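You operate a simulated robot arm through the tools that you are given. There is no shell and no other tool.

Carry out the task below with a simulated robot arm. There is one attempt and no reset: what you move stays moved.

## Task
Set the capper up for the medium bottle and cap it.
Fine: the riser with its size word goes into the seat; its own cap, pressed by the lever; lever up; bottle back on the bench. Set down upright: what you pick out.

It is judged by the outcome, as a careful person would: the job done as asked, and still so three seconds after it is handed in. It fails if anything else is knocked over, pushed out of place, dropped, spilled or broken. Lids that push on must go on centred and level and be pressed home; caps that screw on are set level and turned clockwise until they are tight.

## Robot
A 7-joint arm with a fingered hand, fixed in place. Base frame: the origin is at the foot of the arm, x ahead of it, y to its left, z up. Units: m, degrees, N and s.
Its first joint turns from -115.0 to 115.0 degrees. Payload 5 kg.
Tool frame: the origin (TCP) lies between the finger pads and is the grasp point; the fingertips stand 0.032 m ahead of it; z points along the fingers, y is the line along which they close. Largest opening 0.16 m; the body of the gripper starts 0.089 m behind the TCP. The gripper is a hand of 4 fingers: y runs from the thumb to the fingers, the wrist lies at [0, 0, -0.267] in the tool frame, and closing takes about 1.5 s.
Orientation is that of the tool frame in the base frame, as a unit quaternion [w, x, y, z]. With the fingers straight down and closing along the base's y, the tool's x points along the base's -x, its y along +y and its z along -z.

## Interface
- The arm moves only by the tool move_arm. Its argument "motion" is text: rows parted by semicolons, each of 6 numbers parted by spaces: the shift along the tool's x, y, z in mm, then the turn, a rotation vector about the tool's x, y, z in degrees. In form: dx dy dz rx ry rz; .... A call has 1 to 20 rows; each row is the pose to reach, as a shift and turn from the pose commanded when the call began, along the tool's axes at that moment. "grip" is the closure, from 0 (fully open) to 1 (shut), set as the call begins (left out, the last holds). Each row takes 0.2 s and may step no farther than 0.05 m and 8.6 degrees from the row before; otherwise, or with a gripper value out of range, the whole call is refused. A pose out of reach is approached as far as the arm can. The call stops where the force on the tool passes 90 N (or 10 N more than at its start, if that is more) or the arm is blocked; 0.2 s more then pass. The fingers move at their own pace (about 0.045 m/s each) and stop on an object; they squeeze with about 21 N. The grip force told is the motor's: it shows also when the fingers shut on nothing. Time passes only in rows, and 0.2 s behind the last, so rows that repeat a pose let the fingers close. The reply holds the time, the measured pose of the TCP, the force on the tool along the base axes, the opening and the grip force, in the units named above and with some noise, with the torque about the TCP (base axes, N m) and any sound that the robot's microphone picked up.
- Cameras (640 x 400 px; columns grow to the right, rows downward): "scene" is fixed at [0.4005, 0.6487, 1.6235]; the picture's right is [-0.89, -0.45, 0.00], its down [-0.21, 0.42, -0.88] and it looks along [0.40, -0.79, -0.47] (base axes); focal length 214 px, centre (320, 200). "wrist" rides on the gripper at [0.08, -0.004, -0.114] in the tool frame; the picture's right is [0.05, 1.00, 0.00], its down [-0.82, 0.04, -0.58] and it looks along [-0.58, 0.03, 0.82] (tool axes); focal length 265 px, centre (320, 200).
- grab_frame(camera): a new picture of that camera. It takes no simulated time.
- lift_body(by): slides the trunk up (or, below 0, down) by that many m; the arm rides with it, the base frame stays. It gives what a move gives, with no picture.
- finger_targets(finger1, finger2, finger3, thumb_bend): sets how far each is bent, from 0 (flat) to 1 (curled in); at 0.3 the hand is open as for a grip, at 0.7 the pads meet at the TCP. One left out holds its place. A second passes; each finger stops where it meets its share of the squeeze, and holds until it gets a number again. A gripper value or a shape takes the hand back. It gives what a move gives, with no picture; readings hold the bend of each and the force on the fingers (four entries, about 0 where the hand has none), thumb and palm.
- preshape(shape): the hand has 4 fingers and takes this shape, open, in about a second: jaw (thumb against the fingers, like two jaws); tri (thumb and two fingers); tip (a fingertip pinch); poke (one finger out to press); point (the index stretched); flat (the hand flat); cup (the hand cupped); fist (a fist). The gripper value then closes the fingers along that shape, each until it touches; the sizes above hold for jaw. It gives what a move gives, with no picture.
- probe_pixels(camera, pixels): for up to 12 pixels [column, row] of the newest picture of that camera ("zoom" is the newest enlarged one), the place [x, y, z] in the base frame of the surface seen there, good to about 0.002 m. It takes no simulated time.
- zoom(camera, box): a new picture of the part [left, top, right, bottom] of that camera's present view, enlarged. It takes no simulated time.
- sign_off(): hands the job in; it is judged then, once.

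Unless the task says otherwise, let go and move clear before handing in.

The tools are called as name(argument=value, ...) on one line, values as JSON. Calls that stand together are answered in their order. move_arm: Moves the arm, as the interface text tells. Its arguments: {"type":"object","properties":{"motion":{"type":"string"},"grip":{"type":"number"}},"required":["motion"]} The other tools are called the same way: lift_body (by) slides the trunk up or down; preshape (shape) gives the hand a shape; finger_targets (finger1, finger2, finger3, thumb_bend) moves the fingers one by one; grab_frame (camera) takes a picture; probe_pixels (camera, pixels) gives the place of the surface under pixels of a picture; zoom (camera, box) takes an enlarged picture of a part of a camera's view; sign_off () hands the job in.

At the start:

```text
t: 0.0
tool_pos: [0.5048, 0.2257, 1.5851]
ee_rot: [0.0, 0.001, 1.0, 0.0]
force: [-0.2, 0.3, -0.3]
torque: [-0.01, 0.02, 0.0]
opening: 0.1599
finger_force: 0.0
shape: jaw
bend: [0.3, 0.3, 0.3, 0.3]
finger forces: [0.0, 0.1, 0.1, 0.0, 0.0, 0.0]
trunk travel left (down, up): [-0.775, 0.215]
```

scene: 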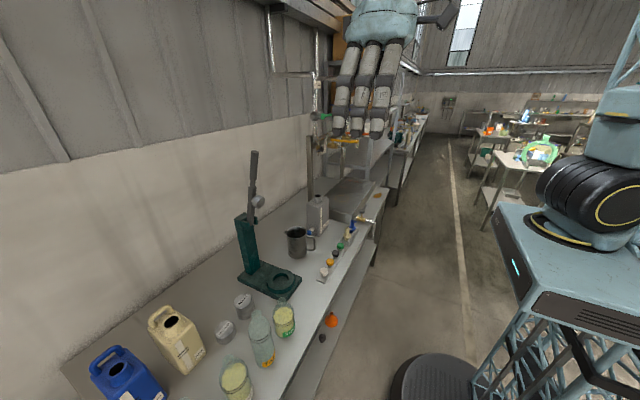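
wrist: 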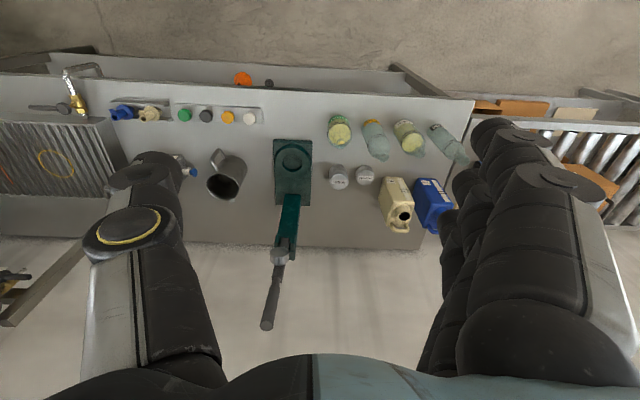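

The pictures show a bench with a green lever capper (scene ~265,275), bottles at front left, two grey cylindrical risers (~225,330 and 243,305), and small coloured caps in a tray. I'll look closer before moving.

zoom(camera="scene", box=[200, 270, 320, 400])

zoom(camera="wrist", box=[300, 90, 480, 240])

zoom(camera="scene", box=[220, 140, 400, 300])

zoom(camera="wrist", box=[90, 80, 330, 230])

```text
3.08 times, centred on (260, 335) of scene
```

zoom: 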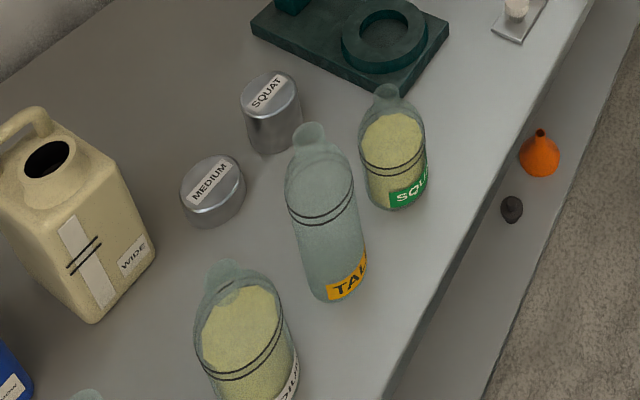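

```text
2.67 times, centred on (390, 165) of wrist
```

zoom: 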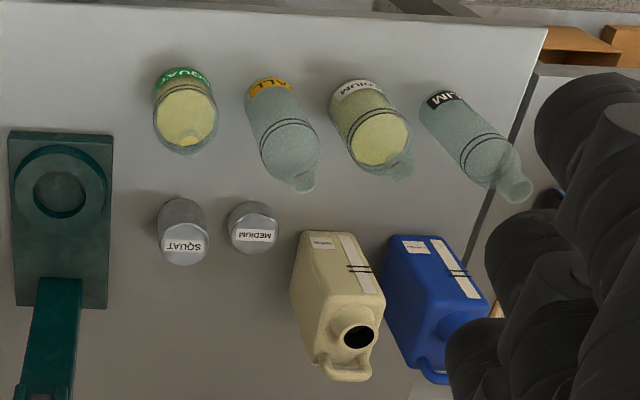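

```text
2.50 times, centred on (310, 220) of scene
```

zoom: 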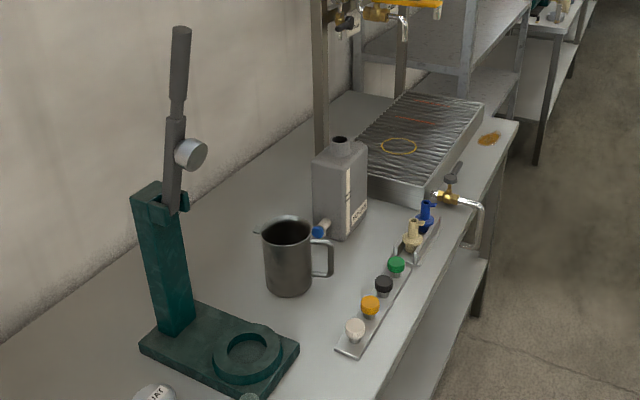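

```text
2.67 times, centred on (210, 155) of wrist
```

zoom: 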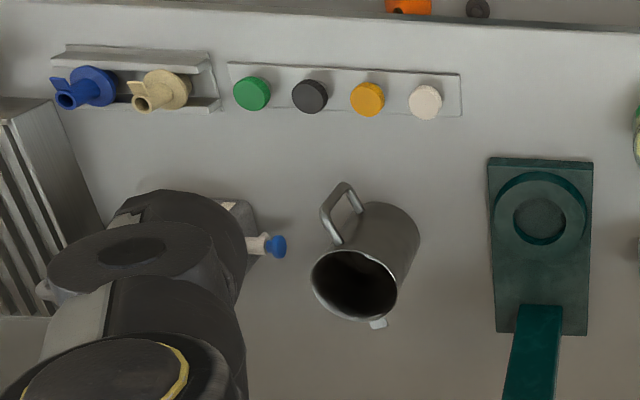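

The labels read: MEDIUM riser (zoom 1 ~212,185), MEDIUM bottle with white label, and a white cap at the right end of the cap tray. Now I'll measure positions.

probe_pixels(camera="wrist", pixels=[[249, 118], [228, 117], [206, 116], [184, 115], [366, 173], [338, 173], [292, 158], [289, 200], [405, 135], [400, 120], [413, 147], [291, 195]])

zoom(camera="scene", box=[200, 140, 320, 300])

zoom(camera="wrist", box=[240, 130, 340, 340])

```text
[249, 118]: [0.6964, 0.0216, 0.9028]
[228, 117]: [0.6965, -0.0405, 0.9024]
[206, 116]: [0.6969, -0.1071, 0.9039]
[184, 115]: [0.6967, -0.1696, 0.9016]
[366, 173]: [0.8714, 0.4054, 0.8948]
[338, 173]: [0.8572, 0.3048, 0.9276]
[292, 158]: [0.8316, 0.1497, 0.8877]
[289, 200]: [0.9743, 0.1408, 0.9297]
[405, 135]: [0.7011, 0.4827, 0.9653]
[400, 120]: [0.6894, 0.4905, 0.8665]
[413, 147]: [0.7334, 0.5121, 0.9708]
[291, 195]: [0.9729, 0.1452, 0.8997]
```

```text
2.50 times, centred on (260, 220) of scene
```

zoom: 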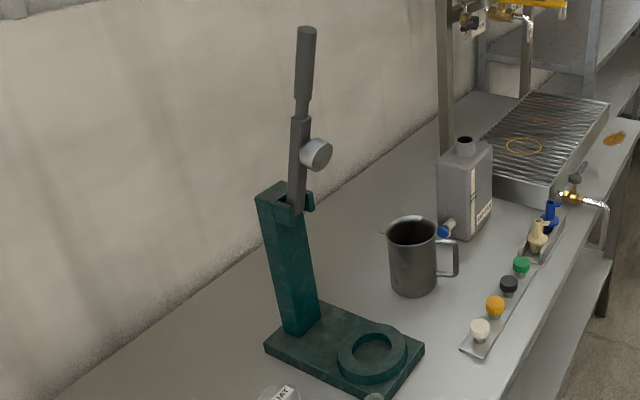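

```text
1.90 times, centred on (290, 235) of wrist
```

zoom: 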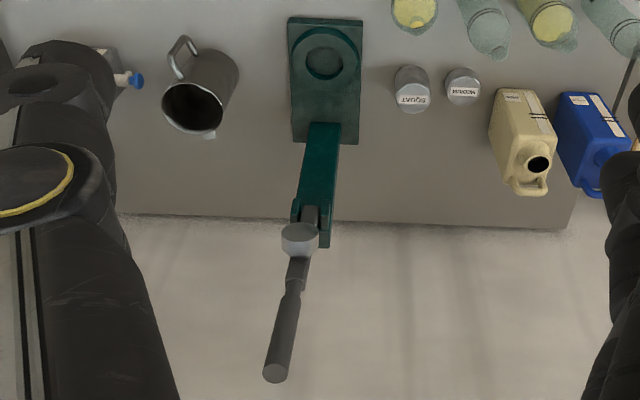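

Cap white at about (0.696, 0.022), MEDIUM riser top ~(0.871, 0.405), seat ~(0.83, 0.15). Next I'll probe the lever, the bench and bottle details.

probe_pixels(camera="zoom", pixels=[[324, 62], [355, 62], [324, 90], [300, 62], [280, 370], [299, 240], [295, 225], [298, 285], [322, 220], [315, 200], [325, 110], [250, 150]])

probe_pixels(camera="scene", pixels=[[255, 153], [253, 180], [251, 195], [258, 202], [246, 215], [245, 250], [280, 282], [281, 278], [258, 318], [235, 368], [227, 331], [243, 300]])

```text
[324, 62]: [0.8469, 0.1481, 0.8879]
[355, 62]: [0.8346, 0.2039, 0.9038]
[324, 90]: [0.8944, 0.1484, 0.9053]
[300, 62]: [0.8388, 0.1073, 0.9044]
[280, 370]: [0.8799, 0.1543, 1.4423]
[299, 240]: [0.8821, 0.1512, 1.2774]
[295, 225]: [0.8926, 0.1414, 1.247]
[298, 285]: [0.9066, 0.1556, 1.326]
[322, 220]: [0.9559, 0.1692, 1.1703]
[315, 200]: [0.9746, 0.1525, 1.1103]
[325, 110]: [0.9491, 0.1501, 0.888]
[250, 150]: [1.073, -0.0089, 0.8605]
```

```text
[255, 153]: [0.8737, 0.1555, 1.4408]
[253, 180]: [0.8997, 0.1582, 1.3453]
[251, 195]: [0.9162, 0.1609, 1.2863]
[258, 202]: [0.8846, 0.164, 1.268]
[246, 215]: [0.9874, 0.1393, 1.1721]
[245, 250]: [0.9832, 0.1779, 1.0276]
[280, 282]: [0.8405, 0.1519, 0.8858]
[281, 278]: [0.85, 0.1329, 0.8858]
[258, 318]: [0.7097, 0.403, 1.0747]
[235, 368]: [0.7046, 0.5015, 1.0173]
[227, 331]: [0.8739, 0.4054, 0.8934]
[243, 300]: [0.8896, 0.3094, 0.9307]
```

The lever pivots near (0.97, 0.155, 1.17) with the handle tip at (0.875, 0.155, 1.44), and the bench top is at ~0.86. I'll look at the hand and the bottles enlarged.

zoom(camera="scene", box=[300, 0, 480, 140])

zoom(camera="scene", box=[180, 310, 300, 400])

zoom(camera="wrist", box=[310, 100, 480, 200])

```text
2.86 times, centred on (390, 70) of scene
```

zoom: 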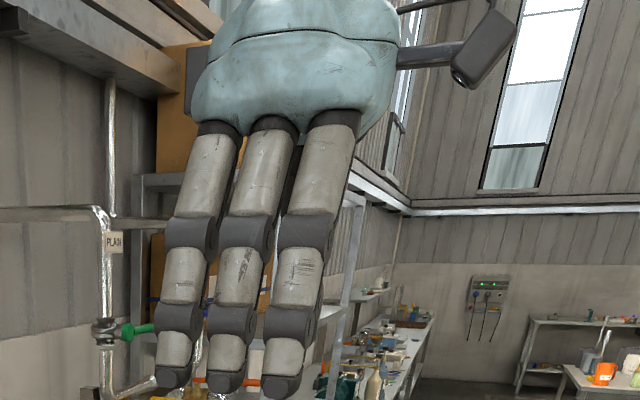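

```text
4.44 times, centred on (240, 355) of scene
```

zoom: 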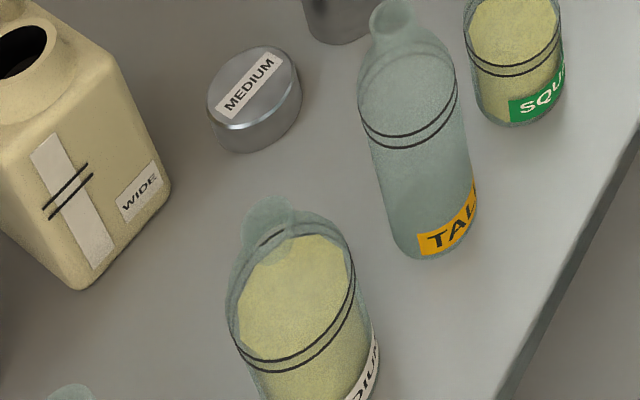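

```text
3.76 times, centred on (395, 150) of wrist
```

zoom: 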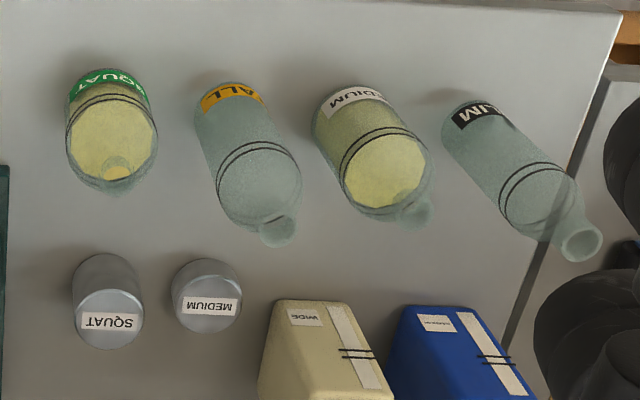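

The bottles are translucent; I'll probe along the medium bottle, its neck and its neighbours.

probe_pixels(camera="zoom", pixels=[[415, 212], [425, 205], [405, 222], [430, 215], [350, 95], [320, 130], [420, 160], [345, 185], [278, 232], [580, 240], [112, 165], [380, 175]])

probe_pixels(camera="scene", pixels=[[231, 355], [229, 358], [225, 358], [243, 356], [225, 375], [252, 380], [240, 395], [220, 385], [259, 313], [262, 355], [285, 303], [282, 325]])

```text
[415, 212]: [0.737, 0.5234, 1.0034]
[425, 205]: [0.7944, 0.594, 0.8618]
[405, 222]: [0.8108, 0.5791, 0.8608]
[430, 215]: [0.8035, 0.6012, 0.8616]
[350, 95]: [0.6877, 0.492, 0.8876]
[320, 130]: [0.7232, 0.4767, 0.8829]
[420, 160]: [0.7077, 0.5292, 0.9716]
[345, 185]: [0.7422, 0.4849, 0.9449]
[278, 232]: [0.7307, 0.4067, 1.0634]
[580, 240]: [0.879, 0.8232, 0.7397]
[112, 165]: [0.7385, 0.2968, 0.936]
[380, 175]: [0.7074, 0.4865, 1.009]
```

```text
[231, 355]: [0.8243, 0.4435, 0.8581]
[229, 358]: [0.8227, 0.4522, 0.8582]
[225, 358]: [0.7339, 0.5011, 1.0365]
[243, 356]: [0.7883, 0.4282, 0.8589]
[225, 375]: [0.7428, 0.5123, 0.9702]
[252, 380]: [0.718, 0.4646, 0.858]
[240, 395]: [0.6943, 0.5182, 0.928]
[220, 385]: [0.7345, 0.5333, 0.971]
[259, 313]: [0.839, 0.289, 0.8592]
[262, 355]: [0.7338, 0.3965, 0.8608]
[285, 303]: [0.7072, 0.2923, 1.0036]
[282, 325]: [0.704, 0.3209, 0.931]
```

The bottle body is roughly centred near (0.71, 0.495) with its neck around z 1.04. I'll lower the trunk 0.3 m over free space to see it better.

lift_body(by=-0.3)

grab_frame(camera="wrist")

grab_frame(camera="scene")

```text
t: 3.0
tool_pos: [0.5056, 0.2254, 1.2838]
ee_rot: [0.001, 0.001, 1.0, 0.001]
force: [0.4, 0.8, -0.5]
torque: [0.02, 0.0, -0.01]
opening: 0.1598
finger_force: 0.0
shape: jaw
bend: [0.3, 0.3, 0.3, 0.3]
finger forces: [0.1, 0.0, 0.1, 0.0, 0.0, 0.2]
trunk travel left (down, up): [-0.475, 0.515]
```

```text
taken
```

wrist: 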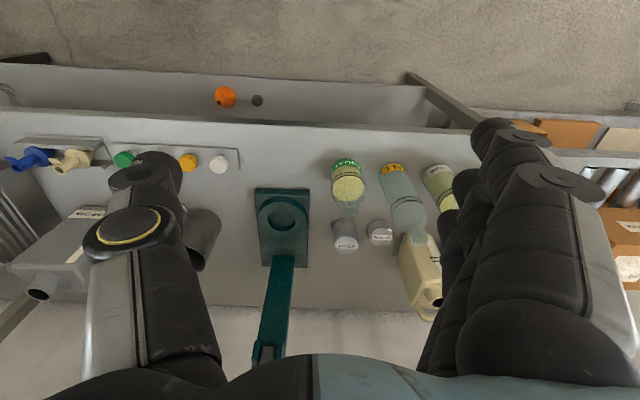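

```text
taken
```

scene: 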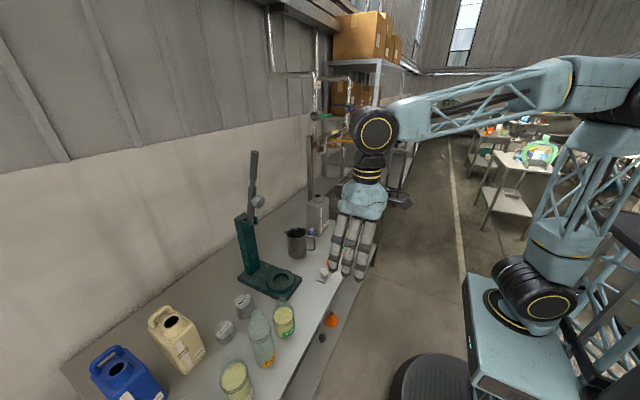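

The arm is clear above the bench. I'll shift +y about 0.2 m so the wrist camera faces the bottles.

move_arm(motion="0 40 0 0 0 0; 0 80 0 0 0 0; 0 120 0 0 0 0; 0 160 0 0 0 0; 0 200 0 0 0 0; 0 240 0 0 0 0; 0 240 0 0 0 0")

grab_frame(camera="wrist")

zoom(camera="wrist", box=[200, 140, 440, 320])

```text
t: 4.6
tool_pos: [0.5064, 0.4666, 1.2836]
ee_rot: [0.001, 0.0, 1.0, 0.0]
force: [-0.9, -0.4, 0.2]
torque: [0.01, 0.0, 0.02]
opening: 0.1602
finger_force: 0.0
shape: jaw
bend: [0.3, 0.3, 0.3, 0.3]
finger forces: [0.0, 0.1, 0.0, 0.0, 0.0, 0.0]
trunk travel left (down, up): [-0.475, 0.515]
```

```text
taken
```

wrist: 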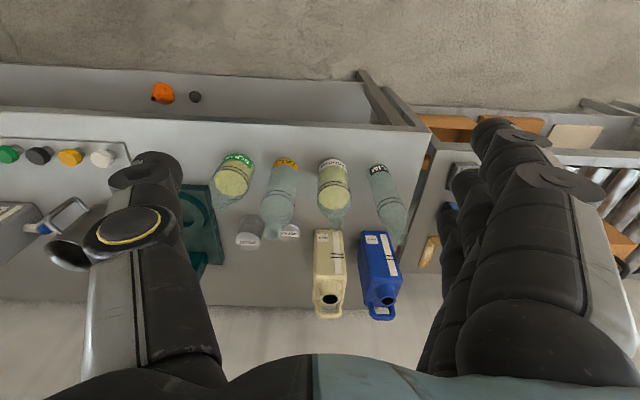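

```text
2.22 times, centred on (320, 230) of wrist
```

zoom: 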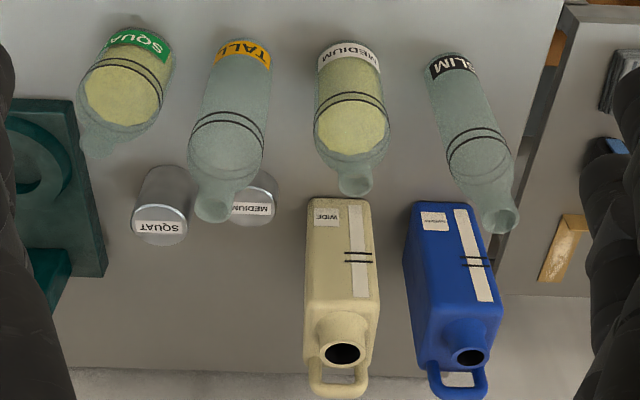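

Now the MEDIUM bottle (zoom 350,130) is seen squarely with its neck at (356,180). I'll probe its edges and neck.

probe_pixels(camera="zoom", pixels=[[350, 55], [330, 55], [373, 58], [318, 100], [384, 100], [352, 100], [356, 180], [345, 178], [367, 178], [356, 192], [356, 170], [352, 145]])

probe_pixels(camera="wrist", pixels=[[290, 233], [283, 233], [298, 233], [290, 228], [290, 240], [250, 243], [327, 260], [379, 262], [102, 158], [200, 220], [327, 290], [399, 225]])

```text
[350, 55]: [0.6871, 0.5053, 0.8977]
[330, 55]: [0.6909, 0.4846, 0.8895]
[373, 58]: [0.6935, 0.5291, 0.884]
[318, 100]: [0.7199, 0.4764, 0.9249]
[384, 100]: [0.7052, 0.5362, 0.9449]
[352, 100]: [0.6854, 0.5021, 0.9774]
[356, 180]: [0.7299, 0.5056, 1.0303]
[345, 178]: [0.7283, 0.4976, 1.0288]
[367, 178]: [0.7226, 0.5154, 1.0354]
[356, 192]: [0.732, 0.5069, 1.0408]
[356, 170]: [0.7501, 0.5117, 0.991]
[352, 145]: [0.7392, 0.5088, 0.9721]
```

```text
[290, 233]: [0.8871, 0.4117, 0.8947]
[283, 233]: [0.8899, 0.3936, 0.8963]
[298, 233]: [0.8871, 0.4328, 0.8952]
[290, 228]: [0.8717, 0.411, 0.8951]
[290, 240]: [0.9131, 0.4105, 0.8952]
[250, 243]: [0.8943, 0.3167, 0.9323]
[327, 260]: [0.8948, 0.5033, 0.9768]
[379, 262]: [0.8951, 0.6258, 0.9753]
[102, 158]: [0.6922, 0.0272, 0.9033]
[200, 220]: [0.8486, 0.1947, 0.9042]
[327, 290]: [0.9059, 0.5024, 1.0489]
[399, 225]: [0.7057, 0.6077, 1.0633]
```

The medium bottle measures about 0.066 m wide, centred near (0.72, 0.506), with its top at z≈1.04; its neighbours are about 0.1 m away. Before picking I want to see how the narrower hand shapes look, so I'll try "tri" here in free air.

preshape(shape="tri")

grab_frame(camera="wrist")

zoom(camera="scene", box=[200, 60, 440, 260])

preshape(shape="tip")

grab_frame(camera="wrist")

zoom(camera="scene", box=[200, 60, 440, 260])

```text
t: 5.5
tool_pos: [0.5058, 0.4641, 1.2836]
ee_rot: [0.0, 0.0, 1.0, 0.0]
force: [0.9, -0.3, -0.1]
torque: [-0.02, -0.01, 0.01]
opening: 0.1599
finger_force: 0.0
shape: tri
bend: [0.3, 0.3, 0.01, 0.3]
finger forces: [0.0, 0.0, 0.1, 0.0, 0.1, 0.0]
trunk travel left (down, up): [-0.475, 0.515]
```

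```text
taken
```

wrist: 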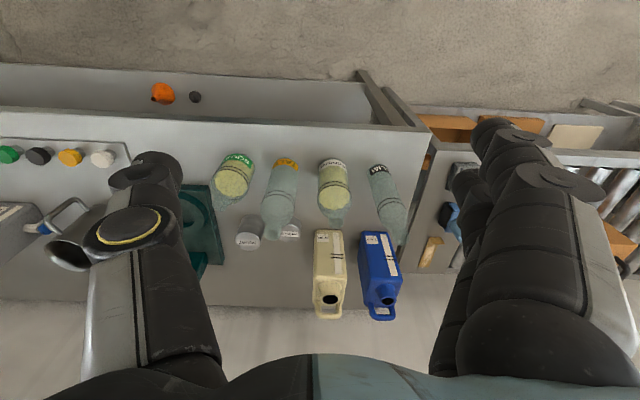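

```text
2.00 times, centred on (320, 160) of scene
```

zoom: 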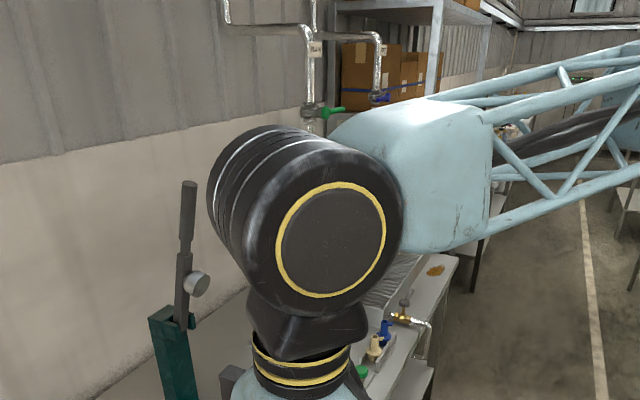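

```text
t: 6.4
tool_pos: [0.5053, 0.4658, 1.2845]
ee_rot: [0.0, 0.0, 1.0, -0.001]
force: [0.5, 0.0, -1.0]
torque: [0.03, 0.03, 0.03]
opening: 0.1595
finger_force: 0.1
shape: tip
bend: [0.01, 0.3, 0.01, 0.3]
finger forces: [0.1, 0.0, 0.1, 0.0, 0.0, 0.0]
trunk travel left (down, up): [-0.475, 0.515]
```

```text
taken
```

wrist: 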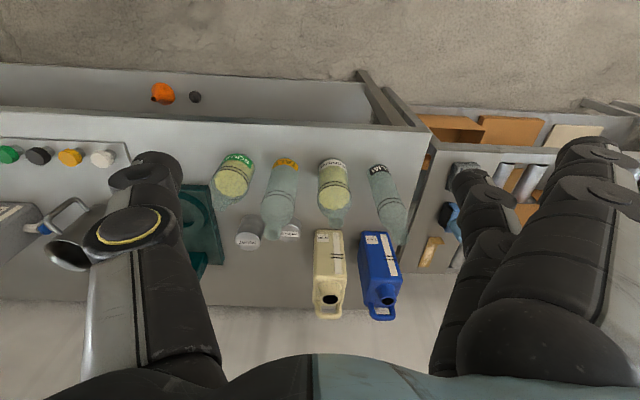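

```text
2.00 times, centred on (320, 160) of scene
```

zoom: 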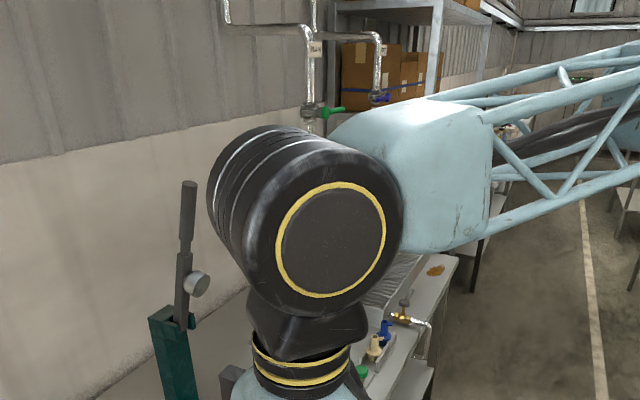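

In "tip" only the middle finger and thumb oppose, while the others stretch flat, so plain "jaw" is the safer choice. I'll go back to jaw and probe the risers, jug edge and capper plate.

preshape(shape="jaw")

zoom(camera="wrist", box=[180, 200, 420, 330])

probe_pixels(camera="wrist", pixels=[[280, 231], [300, 231], [316, 232], [316, 270], [342, 232], [330, 231], [361, 234], [280, 124], [215, 122], [219, 263], [196, 183], [345, 262]])

```text
t: 7.3
tool_pos: [0.5056, 0.4656, 1.2838]
ee_rot: [-0.001, -0.001, 1.0, 0.0]
force: [-0.3, 0.3, -0.2]
torque: [-0.04, 0.02, 0.02]
opening: 0.1599
finger_force: 0.1
shape: jaw
bend: [0.3, 0.3, 0.3, 0.3]
finger forces: [0.0, 0.0, 0.0, 0.0, 0.1, 0.0]
trunk travel left (down, up): [-0.475, 0.515]
```

```text
2.67 times, centred on (300, 265) of wrist
```

zoom: 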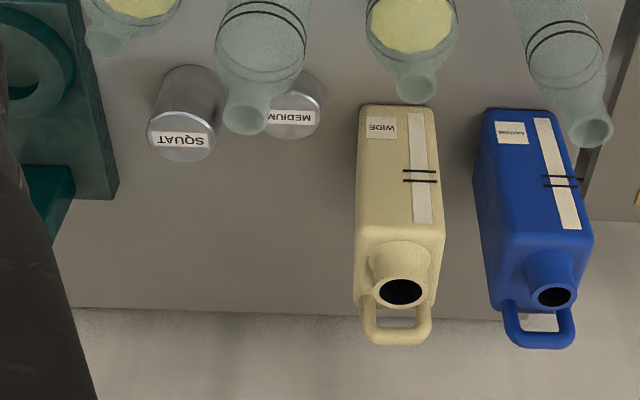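

```text
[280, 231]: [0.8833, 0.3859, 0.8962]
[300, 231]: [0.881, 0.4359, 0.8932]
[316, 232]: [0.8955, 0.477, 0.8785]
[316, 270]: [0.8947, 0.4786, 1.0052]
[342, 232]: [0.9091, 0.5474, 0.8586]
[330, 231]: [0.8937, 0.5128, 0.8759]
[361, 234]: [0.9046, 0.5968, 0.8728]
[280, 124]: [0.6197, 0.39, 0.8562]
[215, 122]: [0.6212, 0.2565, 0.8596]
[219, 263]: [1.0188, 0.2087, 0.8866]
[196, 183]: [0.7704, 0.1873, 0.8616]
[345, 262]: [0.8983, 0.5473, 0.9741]
```

I need the riser circle exactly, so I'll probe its rim in the latest zoom along with the seat ring.

probe_pixels(camera="zoom", pixels=[[319, 96], [321, 104], [292, 134], [310, 78], [275, 130], [295, 76], [185, 70], [148, 130], [214, 130], [182, 158], [40, 40], [118, 190]])

zoom(camera="scene", box=[200, 230, 320, 340])

```text
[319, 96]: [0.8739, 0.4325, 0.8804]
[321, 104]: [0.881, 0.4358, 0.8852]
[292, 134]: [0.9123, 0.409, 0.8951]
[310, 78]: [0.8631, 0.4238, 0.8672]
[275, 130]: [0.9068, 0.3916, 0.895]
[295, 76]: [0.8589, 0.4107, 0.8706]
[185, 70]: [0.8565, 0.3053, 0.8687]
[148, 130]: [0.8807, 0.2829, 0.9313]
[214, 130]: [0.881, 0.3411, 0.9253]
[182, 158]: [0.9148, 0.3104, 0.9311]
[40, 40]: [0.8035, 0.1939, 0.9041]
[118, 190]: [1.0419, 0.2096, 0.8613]
```

```text
3.64 times, centred on (260, 285) of scene
```

zoom: 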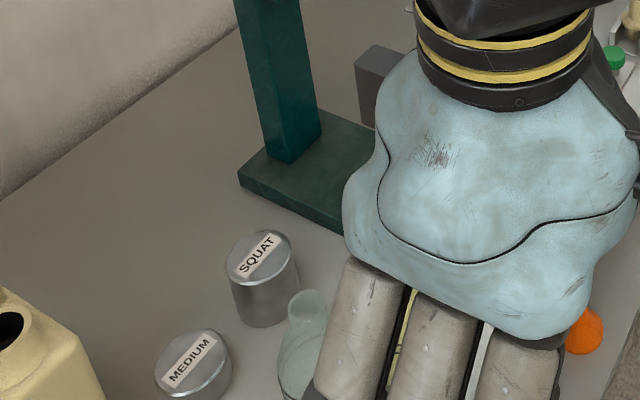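

The MEDIUM riser is at (0.886, 0.409) with radius ~0.029 and height ~0.035. I'll measure finger widths from the scene zoom.

probe_pixels(camera="zoom", pixels=[[330, 350], [385, 350], [360, 340], [440, 360], [410, 360], [465, 360], [520, 370], [490, 380], [550, 380], [350, 200], [620, 230], [490, 130]])

grab_frame(camera="scene")

```text
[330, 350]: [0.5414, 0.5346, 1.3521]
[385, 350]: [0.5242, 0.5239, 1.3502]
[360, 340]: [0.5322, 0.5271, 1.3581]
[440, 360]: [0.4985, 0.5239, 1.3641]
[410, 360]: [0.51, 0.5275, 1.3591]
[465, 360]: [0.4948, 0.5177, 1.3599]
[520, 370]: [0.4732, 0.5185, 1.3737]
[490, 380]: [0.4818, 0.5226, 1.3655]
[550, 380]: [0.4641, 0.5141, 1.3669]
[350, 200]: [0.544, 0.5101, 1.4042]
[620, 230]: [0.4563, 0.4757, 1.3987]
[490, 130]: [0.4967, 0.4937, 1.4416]
```

```text
taken
```

scene: 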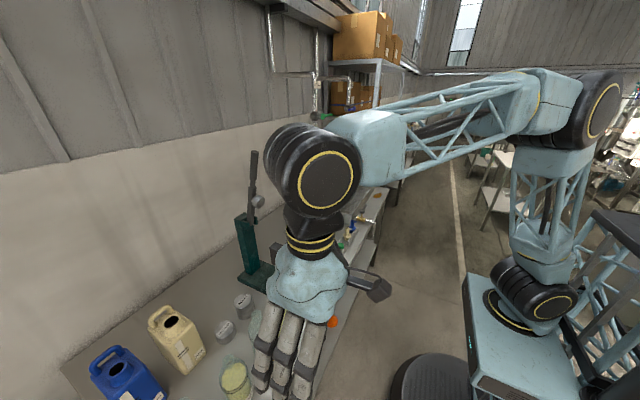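

Fingers are ~0.02 m wide at ~0.03 m spacing, so the row spans ±0.04 m. The riser has tight neighbours in y (squat riser, WIDE jug), so I'll turn the hand 90° to close along x, camera to the -y side.

move_arm(motion="0 0 0 0 0 -8.5; 0 0 0 0 0 -17; 0 0 0 0 0 -25.5; 0 0 0 0 0 -34; 0 0 0 0 0 -42.5; 0 0 0 0 0 -51; 0 0 0 0 0 -59.5; 0 0 0 0 0 -68; 0 0 0 0 0 -76.5; 0 0 0 0 0 -85; 0 0 0 0 0 -90; 0 0 0 0 0 -90")

```text
t: 9.9
tool_pos: [0.5051, 0.4662, 1.283]
ee_rot: [0.0, 0.708, -0.706, 0.0]
force: [0.9, -0.3, 0.2]
torque: [0.02, 0.03, 0.0]
opening: 0.1601
finger_force: 0.0
shape: jaw
bend: [0.3, 0.3, 0.3, 0.3]
finger forces: [0.0, 0.1, 0.0, 0.0, 0.0, 0.1]
trunk travel left (down, up): [-0.475, 0.515]
```

The hand turned as intended (tool x → -y, tool y → -x). Now I'll travel at this height to above the MEDIUM riser.

move_arm(motion="6 -42 0 0 0 0; 13 -84 0 0 0 0; 19 -127 0 0 0 0; 25 -169 0 0 0 0; 32 -211 0 0 0 0; 38 -254 0 0 0 0; 44 -296 0 0 0 0; 51 -338 0 0 0 0; 57 -381 0 0 0 0; 57 -381 0 0 0 0; 57 -381 0 0 0 0")

grab_frame(camera="wrist")

grab_frame(camera="scene")

```text
t: 12.3
tool_pos: [0.8346, 0.3985, 1.2665]
ee_rot: [0.001, 0.708, -0.706, 0.001]
force: [-0.4, 0.5, -0.4]
torque: [-0.04, 0.03, 0.01]
opening: 0.16
finger_force: 0.1
shape: jaw
bend: [0.3, 0.3, 0.3, 0.3]
finger forces: [0.1, 0.0, 0.1, 0.0, 0.1, 0.0]
out of reach, approached as far as the arm can: row 8, 9, 10, 11
trunk travel left (down, up): [-0.475, 0.515]
```

```text
taken
```

wrist: 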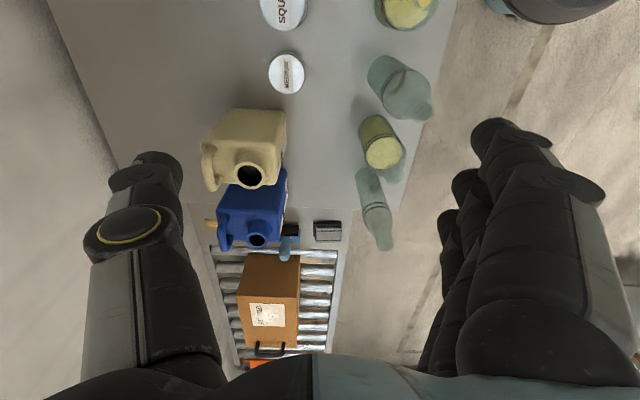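

```text
taken
```

scene: 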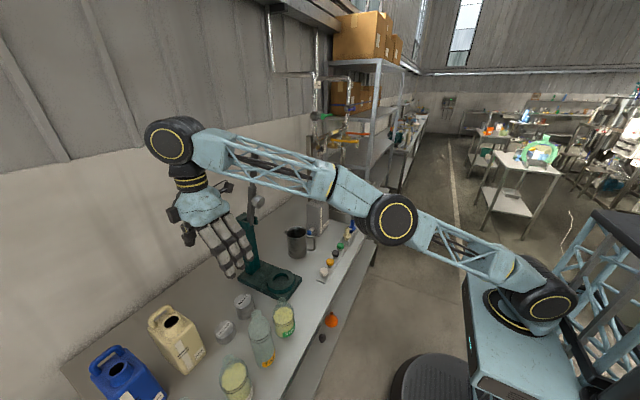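

The target was out of reach at this height, stopping at (0.835, 0.399, 1.267). I'll come down with the arm to about z 1.15, still above TALL's top at 1.075, where the reach should be longer.

move_arm(motion="0 0 30 0 0 0; 0 0 60 0 0 0; 0 0 90 0 0 0; 0 0 120 0 0 0; 0 0 120 0 0 0")

```text
t: 13.5
tool_pos: [0.8342, 0.394, 1.1475]
ee_rot: [-0.001, 0.707, -0.707, 0.0]
force: [0.1, -0.3, -0.2]
torque: [0.01, -0.01, 0.01]
opening: 0.1597
finger_force: 0.0
shape: jaw
bend: [0.3, 0.3, 0.3, 0.3]
finger forces: [0.0, 0.1, 0.0, 0.1, 0.0, 0.0]
trunk travel left (down, up): [-0.475, 0.515]
```

Now at (0.834, 0.394, 1.148), still clear of everything. I'll try reaching out the remaining 52 mm in x and 15 mm in y.

move_arm(motion="-8 -26 0 0 0 0; -15 -52 0 0 0 0; -15 -52 0 0 0 0; -15 -52 0 0 0 0")

grab_frame(camera="wrist")

grab_frame(camera="scene")

```text
t: 14.5
tool_pos: [0.8812, 0.4079, 1.1477]
ee_rot: [0.0, 0.707, -0.707, 0.0]
force: [0.4, -0.7, 0.4]
torque: [0.02, 0.0, -0.03]
opening: 0.16
finger_force: 0.0
shape: jaw
bend: [0.3, 0.3, 0.3, 0.3]
finger forces: [0.1, 0.1, 0.0, 0.0, 0.0, 0.0]
out of reach, approached as far as the arm can: row 2, 3, 4
trunk travel left (down, up): [-0.475, 0.515]
```

```text
taken
```

wrist: 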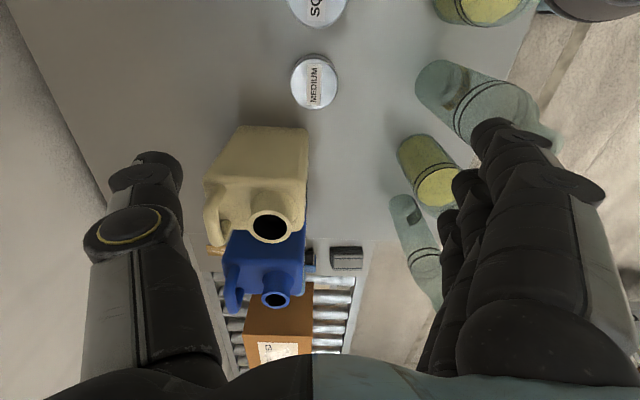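

```text
taken
```

scene: 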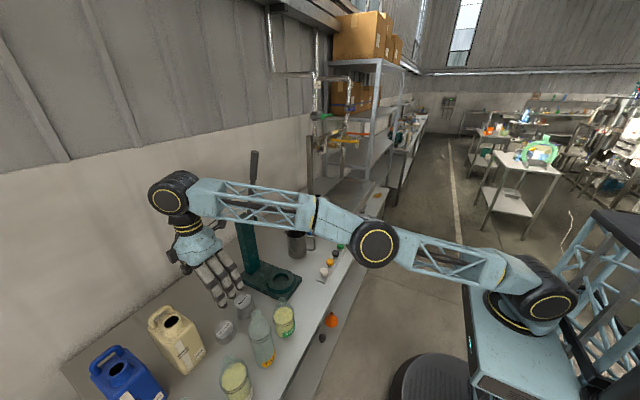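

Reached (0.881, 0.408, 1.148). I'll go down another 0.1 m with the arm, then correct the last few mm.

move_arm(motion="0 0 30 0 0 0; 0 0 60 0 0 0; 0 0 100 0 0 0; -1 -5 100 0 0 0; -1 -5 100 0 0 0; -1 -5 100 0 0 0")

grab_frame(camera="wrist")

grab_frame(camera="scene")

```text
t: 15.9
tool_pos: [0.8867, 0.4098, 1.0474]
ee_rot: [0.0, 0.707, -0.707, 0.0]
force: [0.0, 0.5, -0.1]
torque: [0.02, 0.01, -0.01]
opening: 0.1597
finger_force: 0.1
shape: jaw
bend: [0.3, 0.3, 0.3, 0.3]
finger forces: [0.0, 0.0, 0.1, 0.0, 0.1, 0.0]
trunk travel left (down, up): [-0.475, 0.515]
```

```text
taken
```

wrist: 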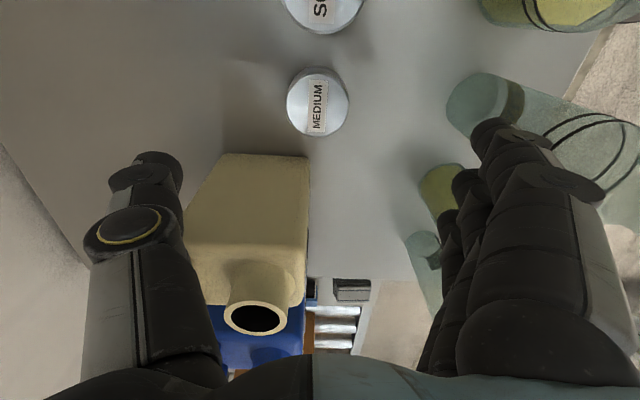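

```text
taken
```

scene: 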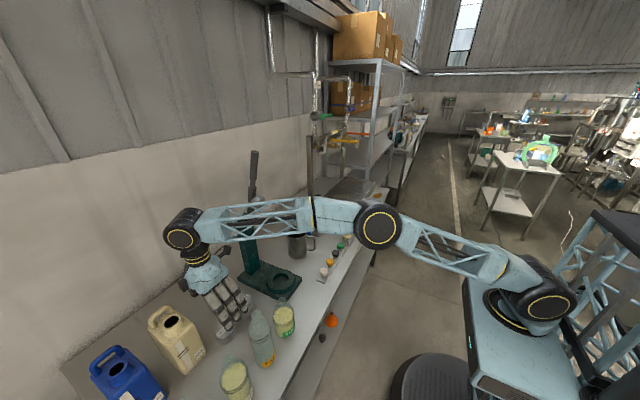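

In position above the riser (MEDIUM at wrist 318,105). I'll check the riser centre again and the clearance under the forearm.

probe_pixels(camera="wrist", pixels=[[318, 105], [290, 105], [347, 105], [318, 76], [318, 132], [300, 160], [295, 190], [302, 290], [470, 100], [460, 80]])

probe_pixels(camera="scene", pixels=[[260, 238], [300, 232], [340, 225], [375, 245], [378, 227], [420, 250], [185, 240], [230, 240]])

```text
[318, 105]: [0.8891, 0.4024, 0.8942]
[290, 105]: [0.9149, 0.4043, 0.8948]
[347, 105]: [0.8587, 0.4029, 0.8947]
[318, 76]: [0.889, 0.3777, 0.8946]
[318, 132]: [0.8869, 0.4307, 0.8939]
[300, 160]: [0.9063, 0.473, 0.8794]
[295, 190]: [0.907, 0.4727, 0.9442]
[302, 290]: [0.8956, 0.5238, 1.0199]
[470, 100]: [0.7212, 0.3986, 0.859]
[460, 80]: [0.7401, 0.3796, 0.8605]
```

```text
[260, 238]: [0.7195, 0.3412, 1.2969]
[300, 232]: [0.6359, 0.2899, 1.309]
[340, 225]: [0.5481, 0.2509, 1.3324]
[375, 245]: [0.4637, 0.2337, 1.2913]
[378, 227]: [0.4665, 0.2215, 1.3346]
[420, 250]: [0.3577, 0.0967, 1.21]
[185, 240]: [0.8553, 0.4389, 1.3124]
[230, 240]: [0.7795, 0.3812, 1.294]
```

The riser centre is (0.887, 0.405). I'll shift 5 mm to centre on it and descend to z≈0.925, then look.

move_arm(motion="5 0 0 0 0 0; 5 0 25 0 0 0; 5 0 50 0 0 0; 5 0 75 0 0 0; 5 0 100 0 0 0; 5 0 122 0 0 0; 5 0 122 0 0 0")

grab_frame(camera="wrist")

grab_frame(camera="scene")

```text
t: 17.5
tool_pos: [0.8868, 0.4048, 0.9231]
ee_rot: [0.0, -0.707, 0.707, -0.001]
force: [0.4, -0.4, -0.4]
torque: [-0.03, -0.01, 0.03]
opening: 0.16
finger_force: 0.1
shape: jaw
bend: [0.3, 0.3, 0.3, 0.3]
finger forces: [0.1, 0.0, 0.1, 0.0, 0.1, 0.0]
trunk travel left (down, up): [-0.475, 0.515]
```

```text
taken
```

wrist: 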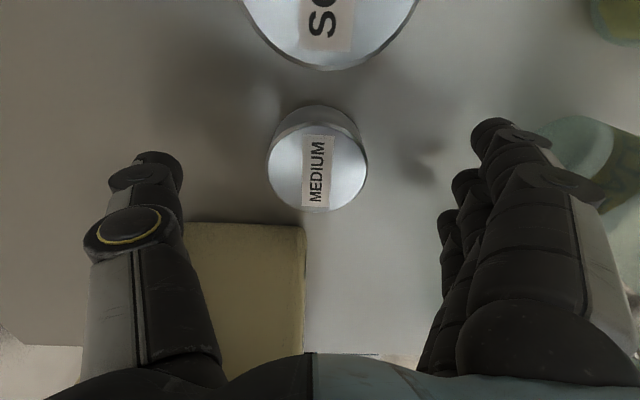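

```text
taken
```

scene: 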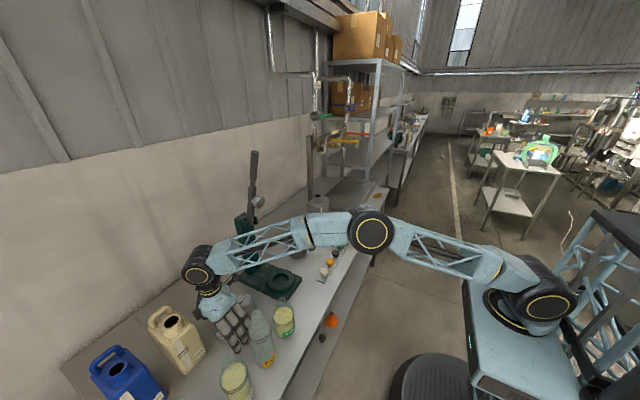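

The riser sits centred between thumb and fingers. I'll go down to z≈0.900 and close on it.

move_arm(motion="0 0 10 0 0 0; 0 0 23 0 0 0; 0 0 23 0 0 0")

move_arm(motion="0 0 0 0 0 0; 0 0 0 0 0 0; 0 0 0 0 0 0; 0 0 0 0 0 0; 0 0 0 0 0 0; 0 0 0 0 0 0; 0 0 0 0 0 0; 0 0 0 0 0 0; 0 0 0 0 0 0", grip=1)

grab_frame(camera="wrist")

grab_frame(camera="scene")

```text
t: 18.3
tool_pos: [0.8872, 0.405, 0.9012]
ee_rot: [0.0, 0.708, -0.707, 0.0]
force: [-0.3, 0.5, -1.6]
torque: [-0.03, -0.03, 0.02]
opening: 0.1601
finger_force: 0.1
shape: jaw
bend: [0.3, 0.3, 0.3, 0.3]
finger forces: [0.0, 0.0, 0.0, 0.0, 0.1, 0.0]
trunk travel left (down, up): [-0.475, 0.515]
```

```text
t: 20.3
tool_pos: [0.8882, 0.405, 0.9018]
ee_rot: [-0.001, 0.707, -0.707, 0.0]
force: [-0.6, 0.0, -0.3]
torque: [-0.02, 0.01, -0.01]
opening: 0.0488
finger_force: 21.5
shape: jaw
bend: [0.73, 0.73, 0.73, 0.7]
finger forces: [5.5, 6.1, 5.6, 0.1, 18.5, 0.0]
trunk travel left (down, up): [-0.475, 0.515]
```

```text
taken
```

wrist: 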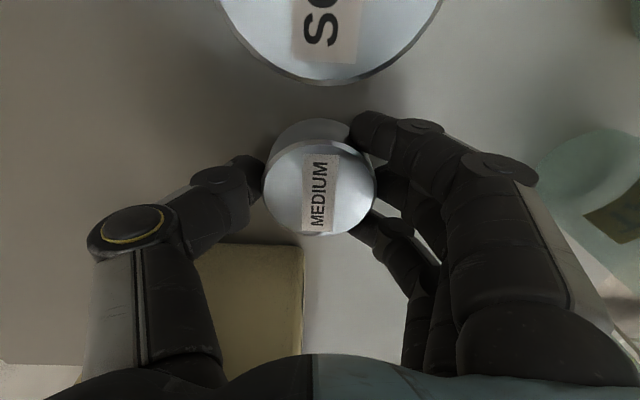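

```text
taken
```

scene: 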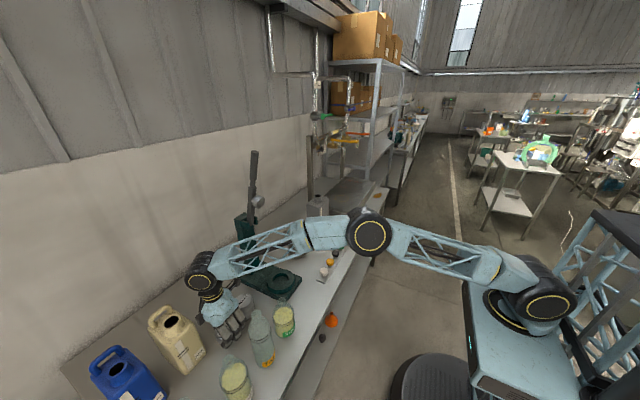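

The riser is gripped (thumb and three fingers loaded, ~21 N). I'll lift it slowly 60 mm and check.

move_arm(motion="0 0 -10 0 0 0; 0 0 -25 0 0 0; 0 0 -45 0 0 0; 0 0 -70 0 0 0; 0 0 -70 0 0 0")

grab_frame(camera="wrist")

```text
t: 21.5
tool_pos: [0.8885, 0.4051, 0.9709]
ee_rot: [-0.001, 0.707, -0.707, 0.0]
force: [-0.1, 0.3, -1.4]
torque: [0.0, -0.01, 0.01]
opening: 0.0491
finger_force: 21.0
shape: jaw
bend: [0.73, 0.73, 0.73, 0.7]
finger forces: [5.5, 6.1, 5.4, 0.0, 18.5, 0.1]
trunk travel left (down, up): [-0.475, 0.515]
```

```text
taken
```

wrist: 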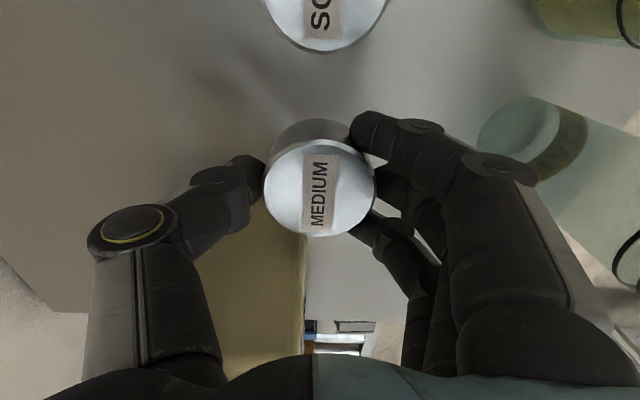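

Held firmly and level. I'll carry it up and over to the clear spot in front of the capper, about (0.685, 0.155).

move_arm(motion="0 0 -30 0 0 0; 0 0 -60 0 0 0; 0 0 -85 0 0 0; 25 5 -110 0 0 0; 55 15 -140 0 0 0; 85 35 -155 0 0 0; 110 60 -155 0 0 0; 135 85 -155 0 0 0; 160 110 -155 0 0 0; 185 135 -155 0 0 0; 210 160 -155 0 0 0; 230 185 -155 0 0 0; 250 203 -155 0 0 0; 250 203 -155 0 0 0")

grab_frame(camera="wrist")

grab_frame(camera="scene")

```text
t: 24.5
tool_pos: [0.6841, 0.1537, 1.1258]
ee_rot: [0.0, 0.708, -0.707, 0.0]
force: [0.2, -0.1, -0.6]
torque: [-0.01, -0.07, 0.04]
opening: 0.0488
finger_force: 20.7
shape: jaw
bend: [0.73, 0.73, 0.73, 0.7]
finger forces: [5.7, 6.2, 5.8, 0.1, 18.5, 0.1]
trunk travel left (down, up): [-0.475, 0.515]
```

```text
taken
```

wrist: 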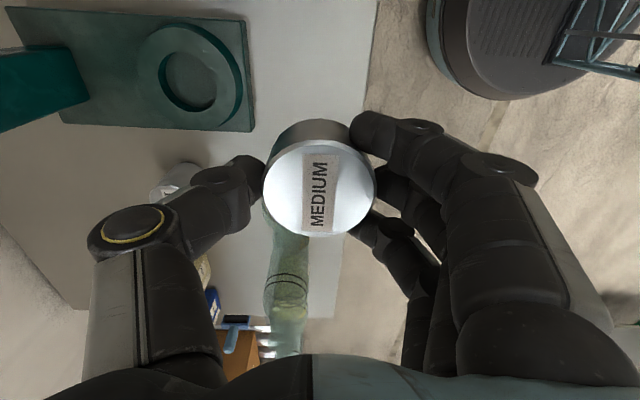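

```text
taken
```

scene: 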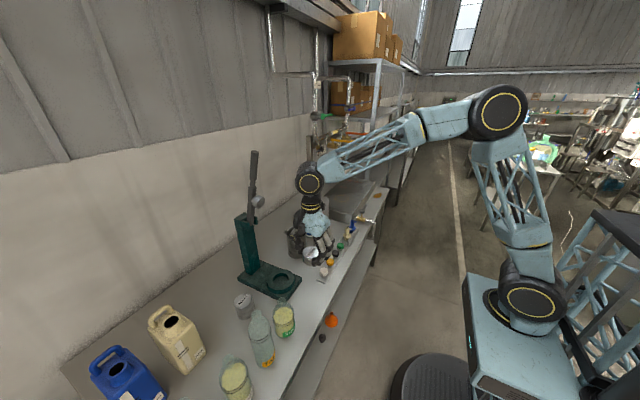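

The hand is over the free spot, riser still level. I'll lower it to just above the bench.

move_arm(motion="0 0 40 0 0 0; 0 0 80 0 0 0; 0 0 120 0 0 0; 0 0 160 0 0 0; 0 0 190 0 0 0; 0 0 210 0 0 0; 0 0 218 0 0 0; 0 0 222 0 0 0; 0 0 222 0 0 0")

grab_frame(camera="wrist")

zoom(camera="scene", box=[240, 200, 400, 320])

```text
t: 26.5
tool_pos: [0.6835, 0.1551, 0.9044]
ee_rot: [0.0, 0.708, -0.707, 0.0]
force: [0.0, 0.0, -2.2]
torque: [0.04, 0.01, 0.0]
opening: 0.0487
finger_force: 20.7
shape: jaw
bend: [0.73, 0.73, 0.73, 0.7]
finger forces: [5.9, 6.0, 5.8, 0.1, 18.3, 0.0]
trunk travel left (down, up): [-0.475, 0.515]
```

```text
taken
```

wrist: 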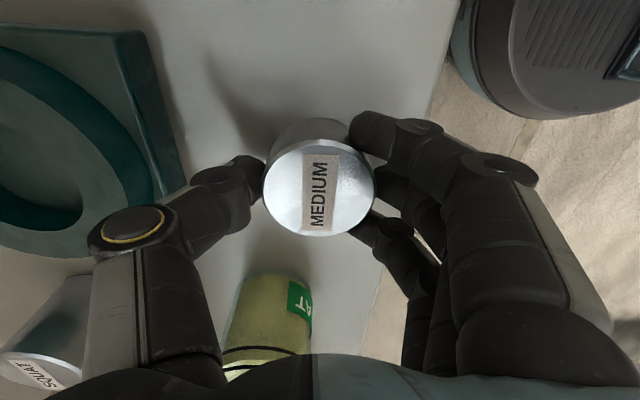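

```text
3.33 times, centred on (320, 260) of scene
```

zoom: 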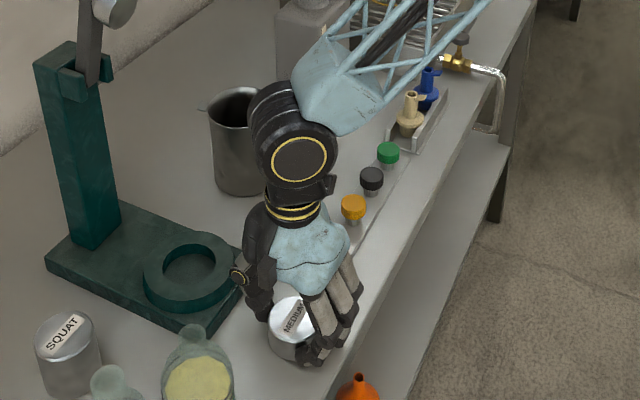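

The riser is ~2 mm above the bench. I'll touch it down and open only partway, since the thumb is near the capper plate.

move_arm(motion="0 0 2 0 0 0; 0 0 2.5 0 0 0; 0 0 2.5 0 0 0")

move_arm(motion="0 0 0 0 0 0; 0 0 0 0 0 0; 0 0 0 0 0 0; 0 0 0 0 0 0; 0 0 0 0 0 0", grip=0.4)

grab_frame(camera="wrist")

```text
t: 27.3
tool_pos: [0.6837, 0.1539, 0.9013]
ee_rot: [0.0, -0.707, 0.708, 0.0]
force: [0.6, -0.4, -1.1]
torque: [-0.03, 0.03, -0.01]
opening: 0.0488
finger_force: 21.1
shape: jaw
bend: [0.73, 0.73, 0.73, 0.7]
finger forces: [5.9, 6.1, 5.9, 0.1, 18.3, 0.1]
trunk travel left (down, up): [-0.475, 0.515]
```

```text
t: 28.5
tool_pos: [0.6839, 0.1553, 0.9018]
ee_rot: [0.001, 0.707, -0.707, -0.001]
force: [0.1, -0.4, 0.0]
torque: [-0.01, 0.01, -0.01]
opening: 0.0959
finger_force: 0.1
shape: jaw
bend: [0.71, 0.71, 0.71, 0.69]
finger forces: [0.1, 0.0, 0.1, 0.0, 0.1, 0.1]
trunk travel left (down, up): [-0.475, 0.515]
```

```text
taken
```

wrist: 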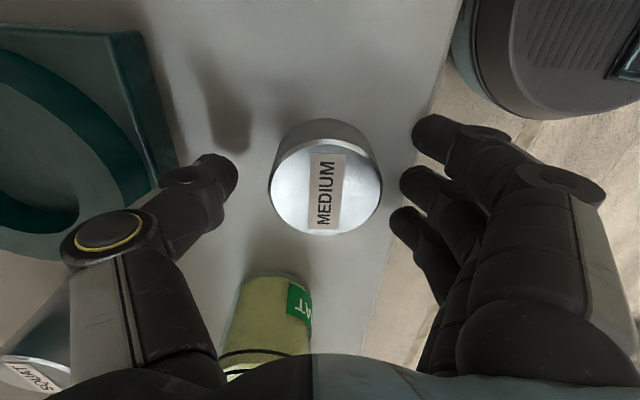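

Released and upright. I'll rise 200 mm, then turn the hand back to close along y, so I can approach the seat leaning back from the lever.

move_arm(motion="0 0 -15 0 0 0; 0 0 -40 0 0 0; 0 0 -80 0 0 0; 0 0 -120 0 0 0; 0 0 -160 0 0 0; 0 0 -200 0 0 0; 0 0 -200 0 0 8.5; 0 0 -200 0 0 17; 0 0 -200 0 0 25.5; 0 0 -200 0 0 34; 0 0 -200 0 0 42.5; 0 0 -200 0 0 51; 0 0 -200 0 0 59.5; 0 0 -200 0 0 68; 0 0 -200 0 0 76.5; 0 0 -200 0 0 85; 0 0 -200 0 0 90; 0 0 -200 0 0 90")

grab_frame(camera="wrist")

grab_frame(camera="scene")

```text
t: 32.3
tool_pos: [0.684, 0.1551, 1.1018]
ee_rot: [0.0, 0.0, 1.0, 0.0]
force: [0.0, 0.6, -0.4]
torque: [-0.02, -0.01, 0.01]
opening: 0.0957
finger_force: 0.1
shape: jaw
bend: [0.71, 0.71, 0.71, 0.69]
finger forces: [0.0, 0.1, 0.1, 0.0, 0.0, 0.1]
trunk travel left (down, up): [-0.475, 0.515]
```

```text
taken
```

wrist: 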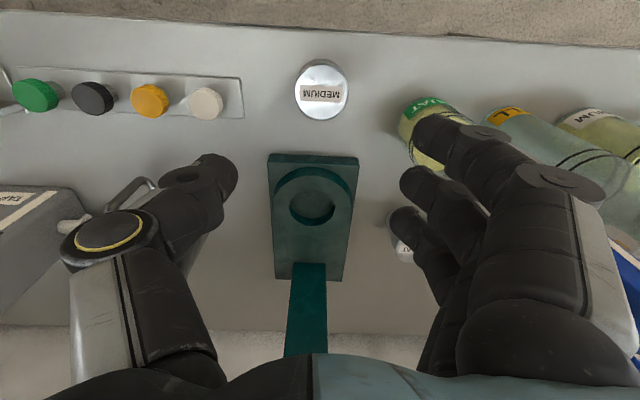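

```text
taken
```

scene: 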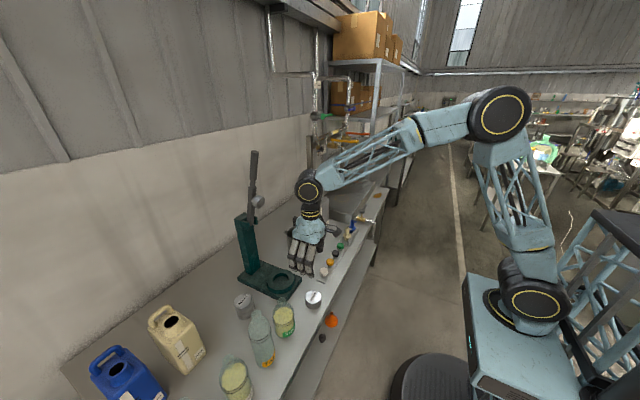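

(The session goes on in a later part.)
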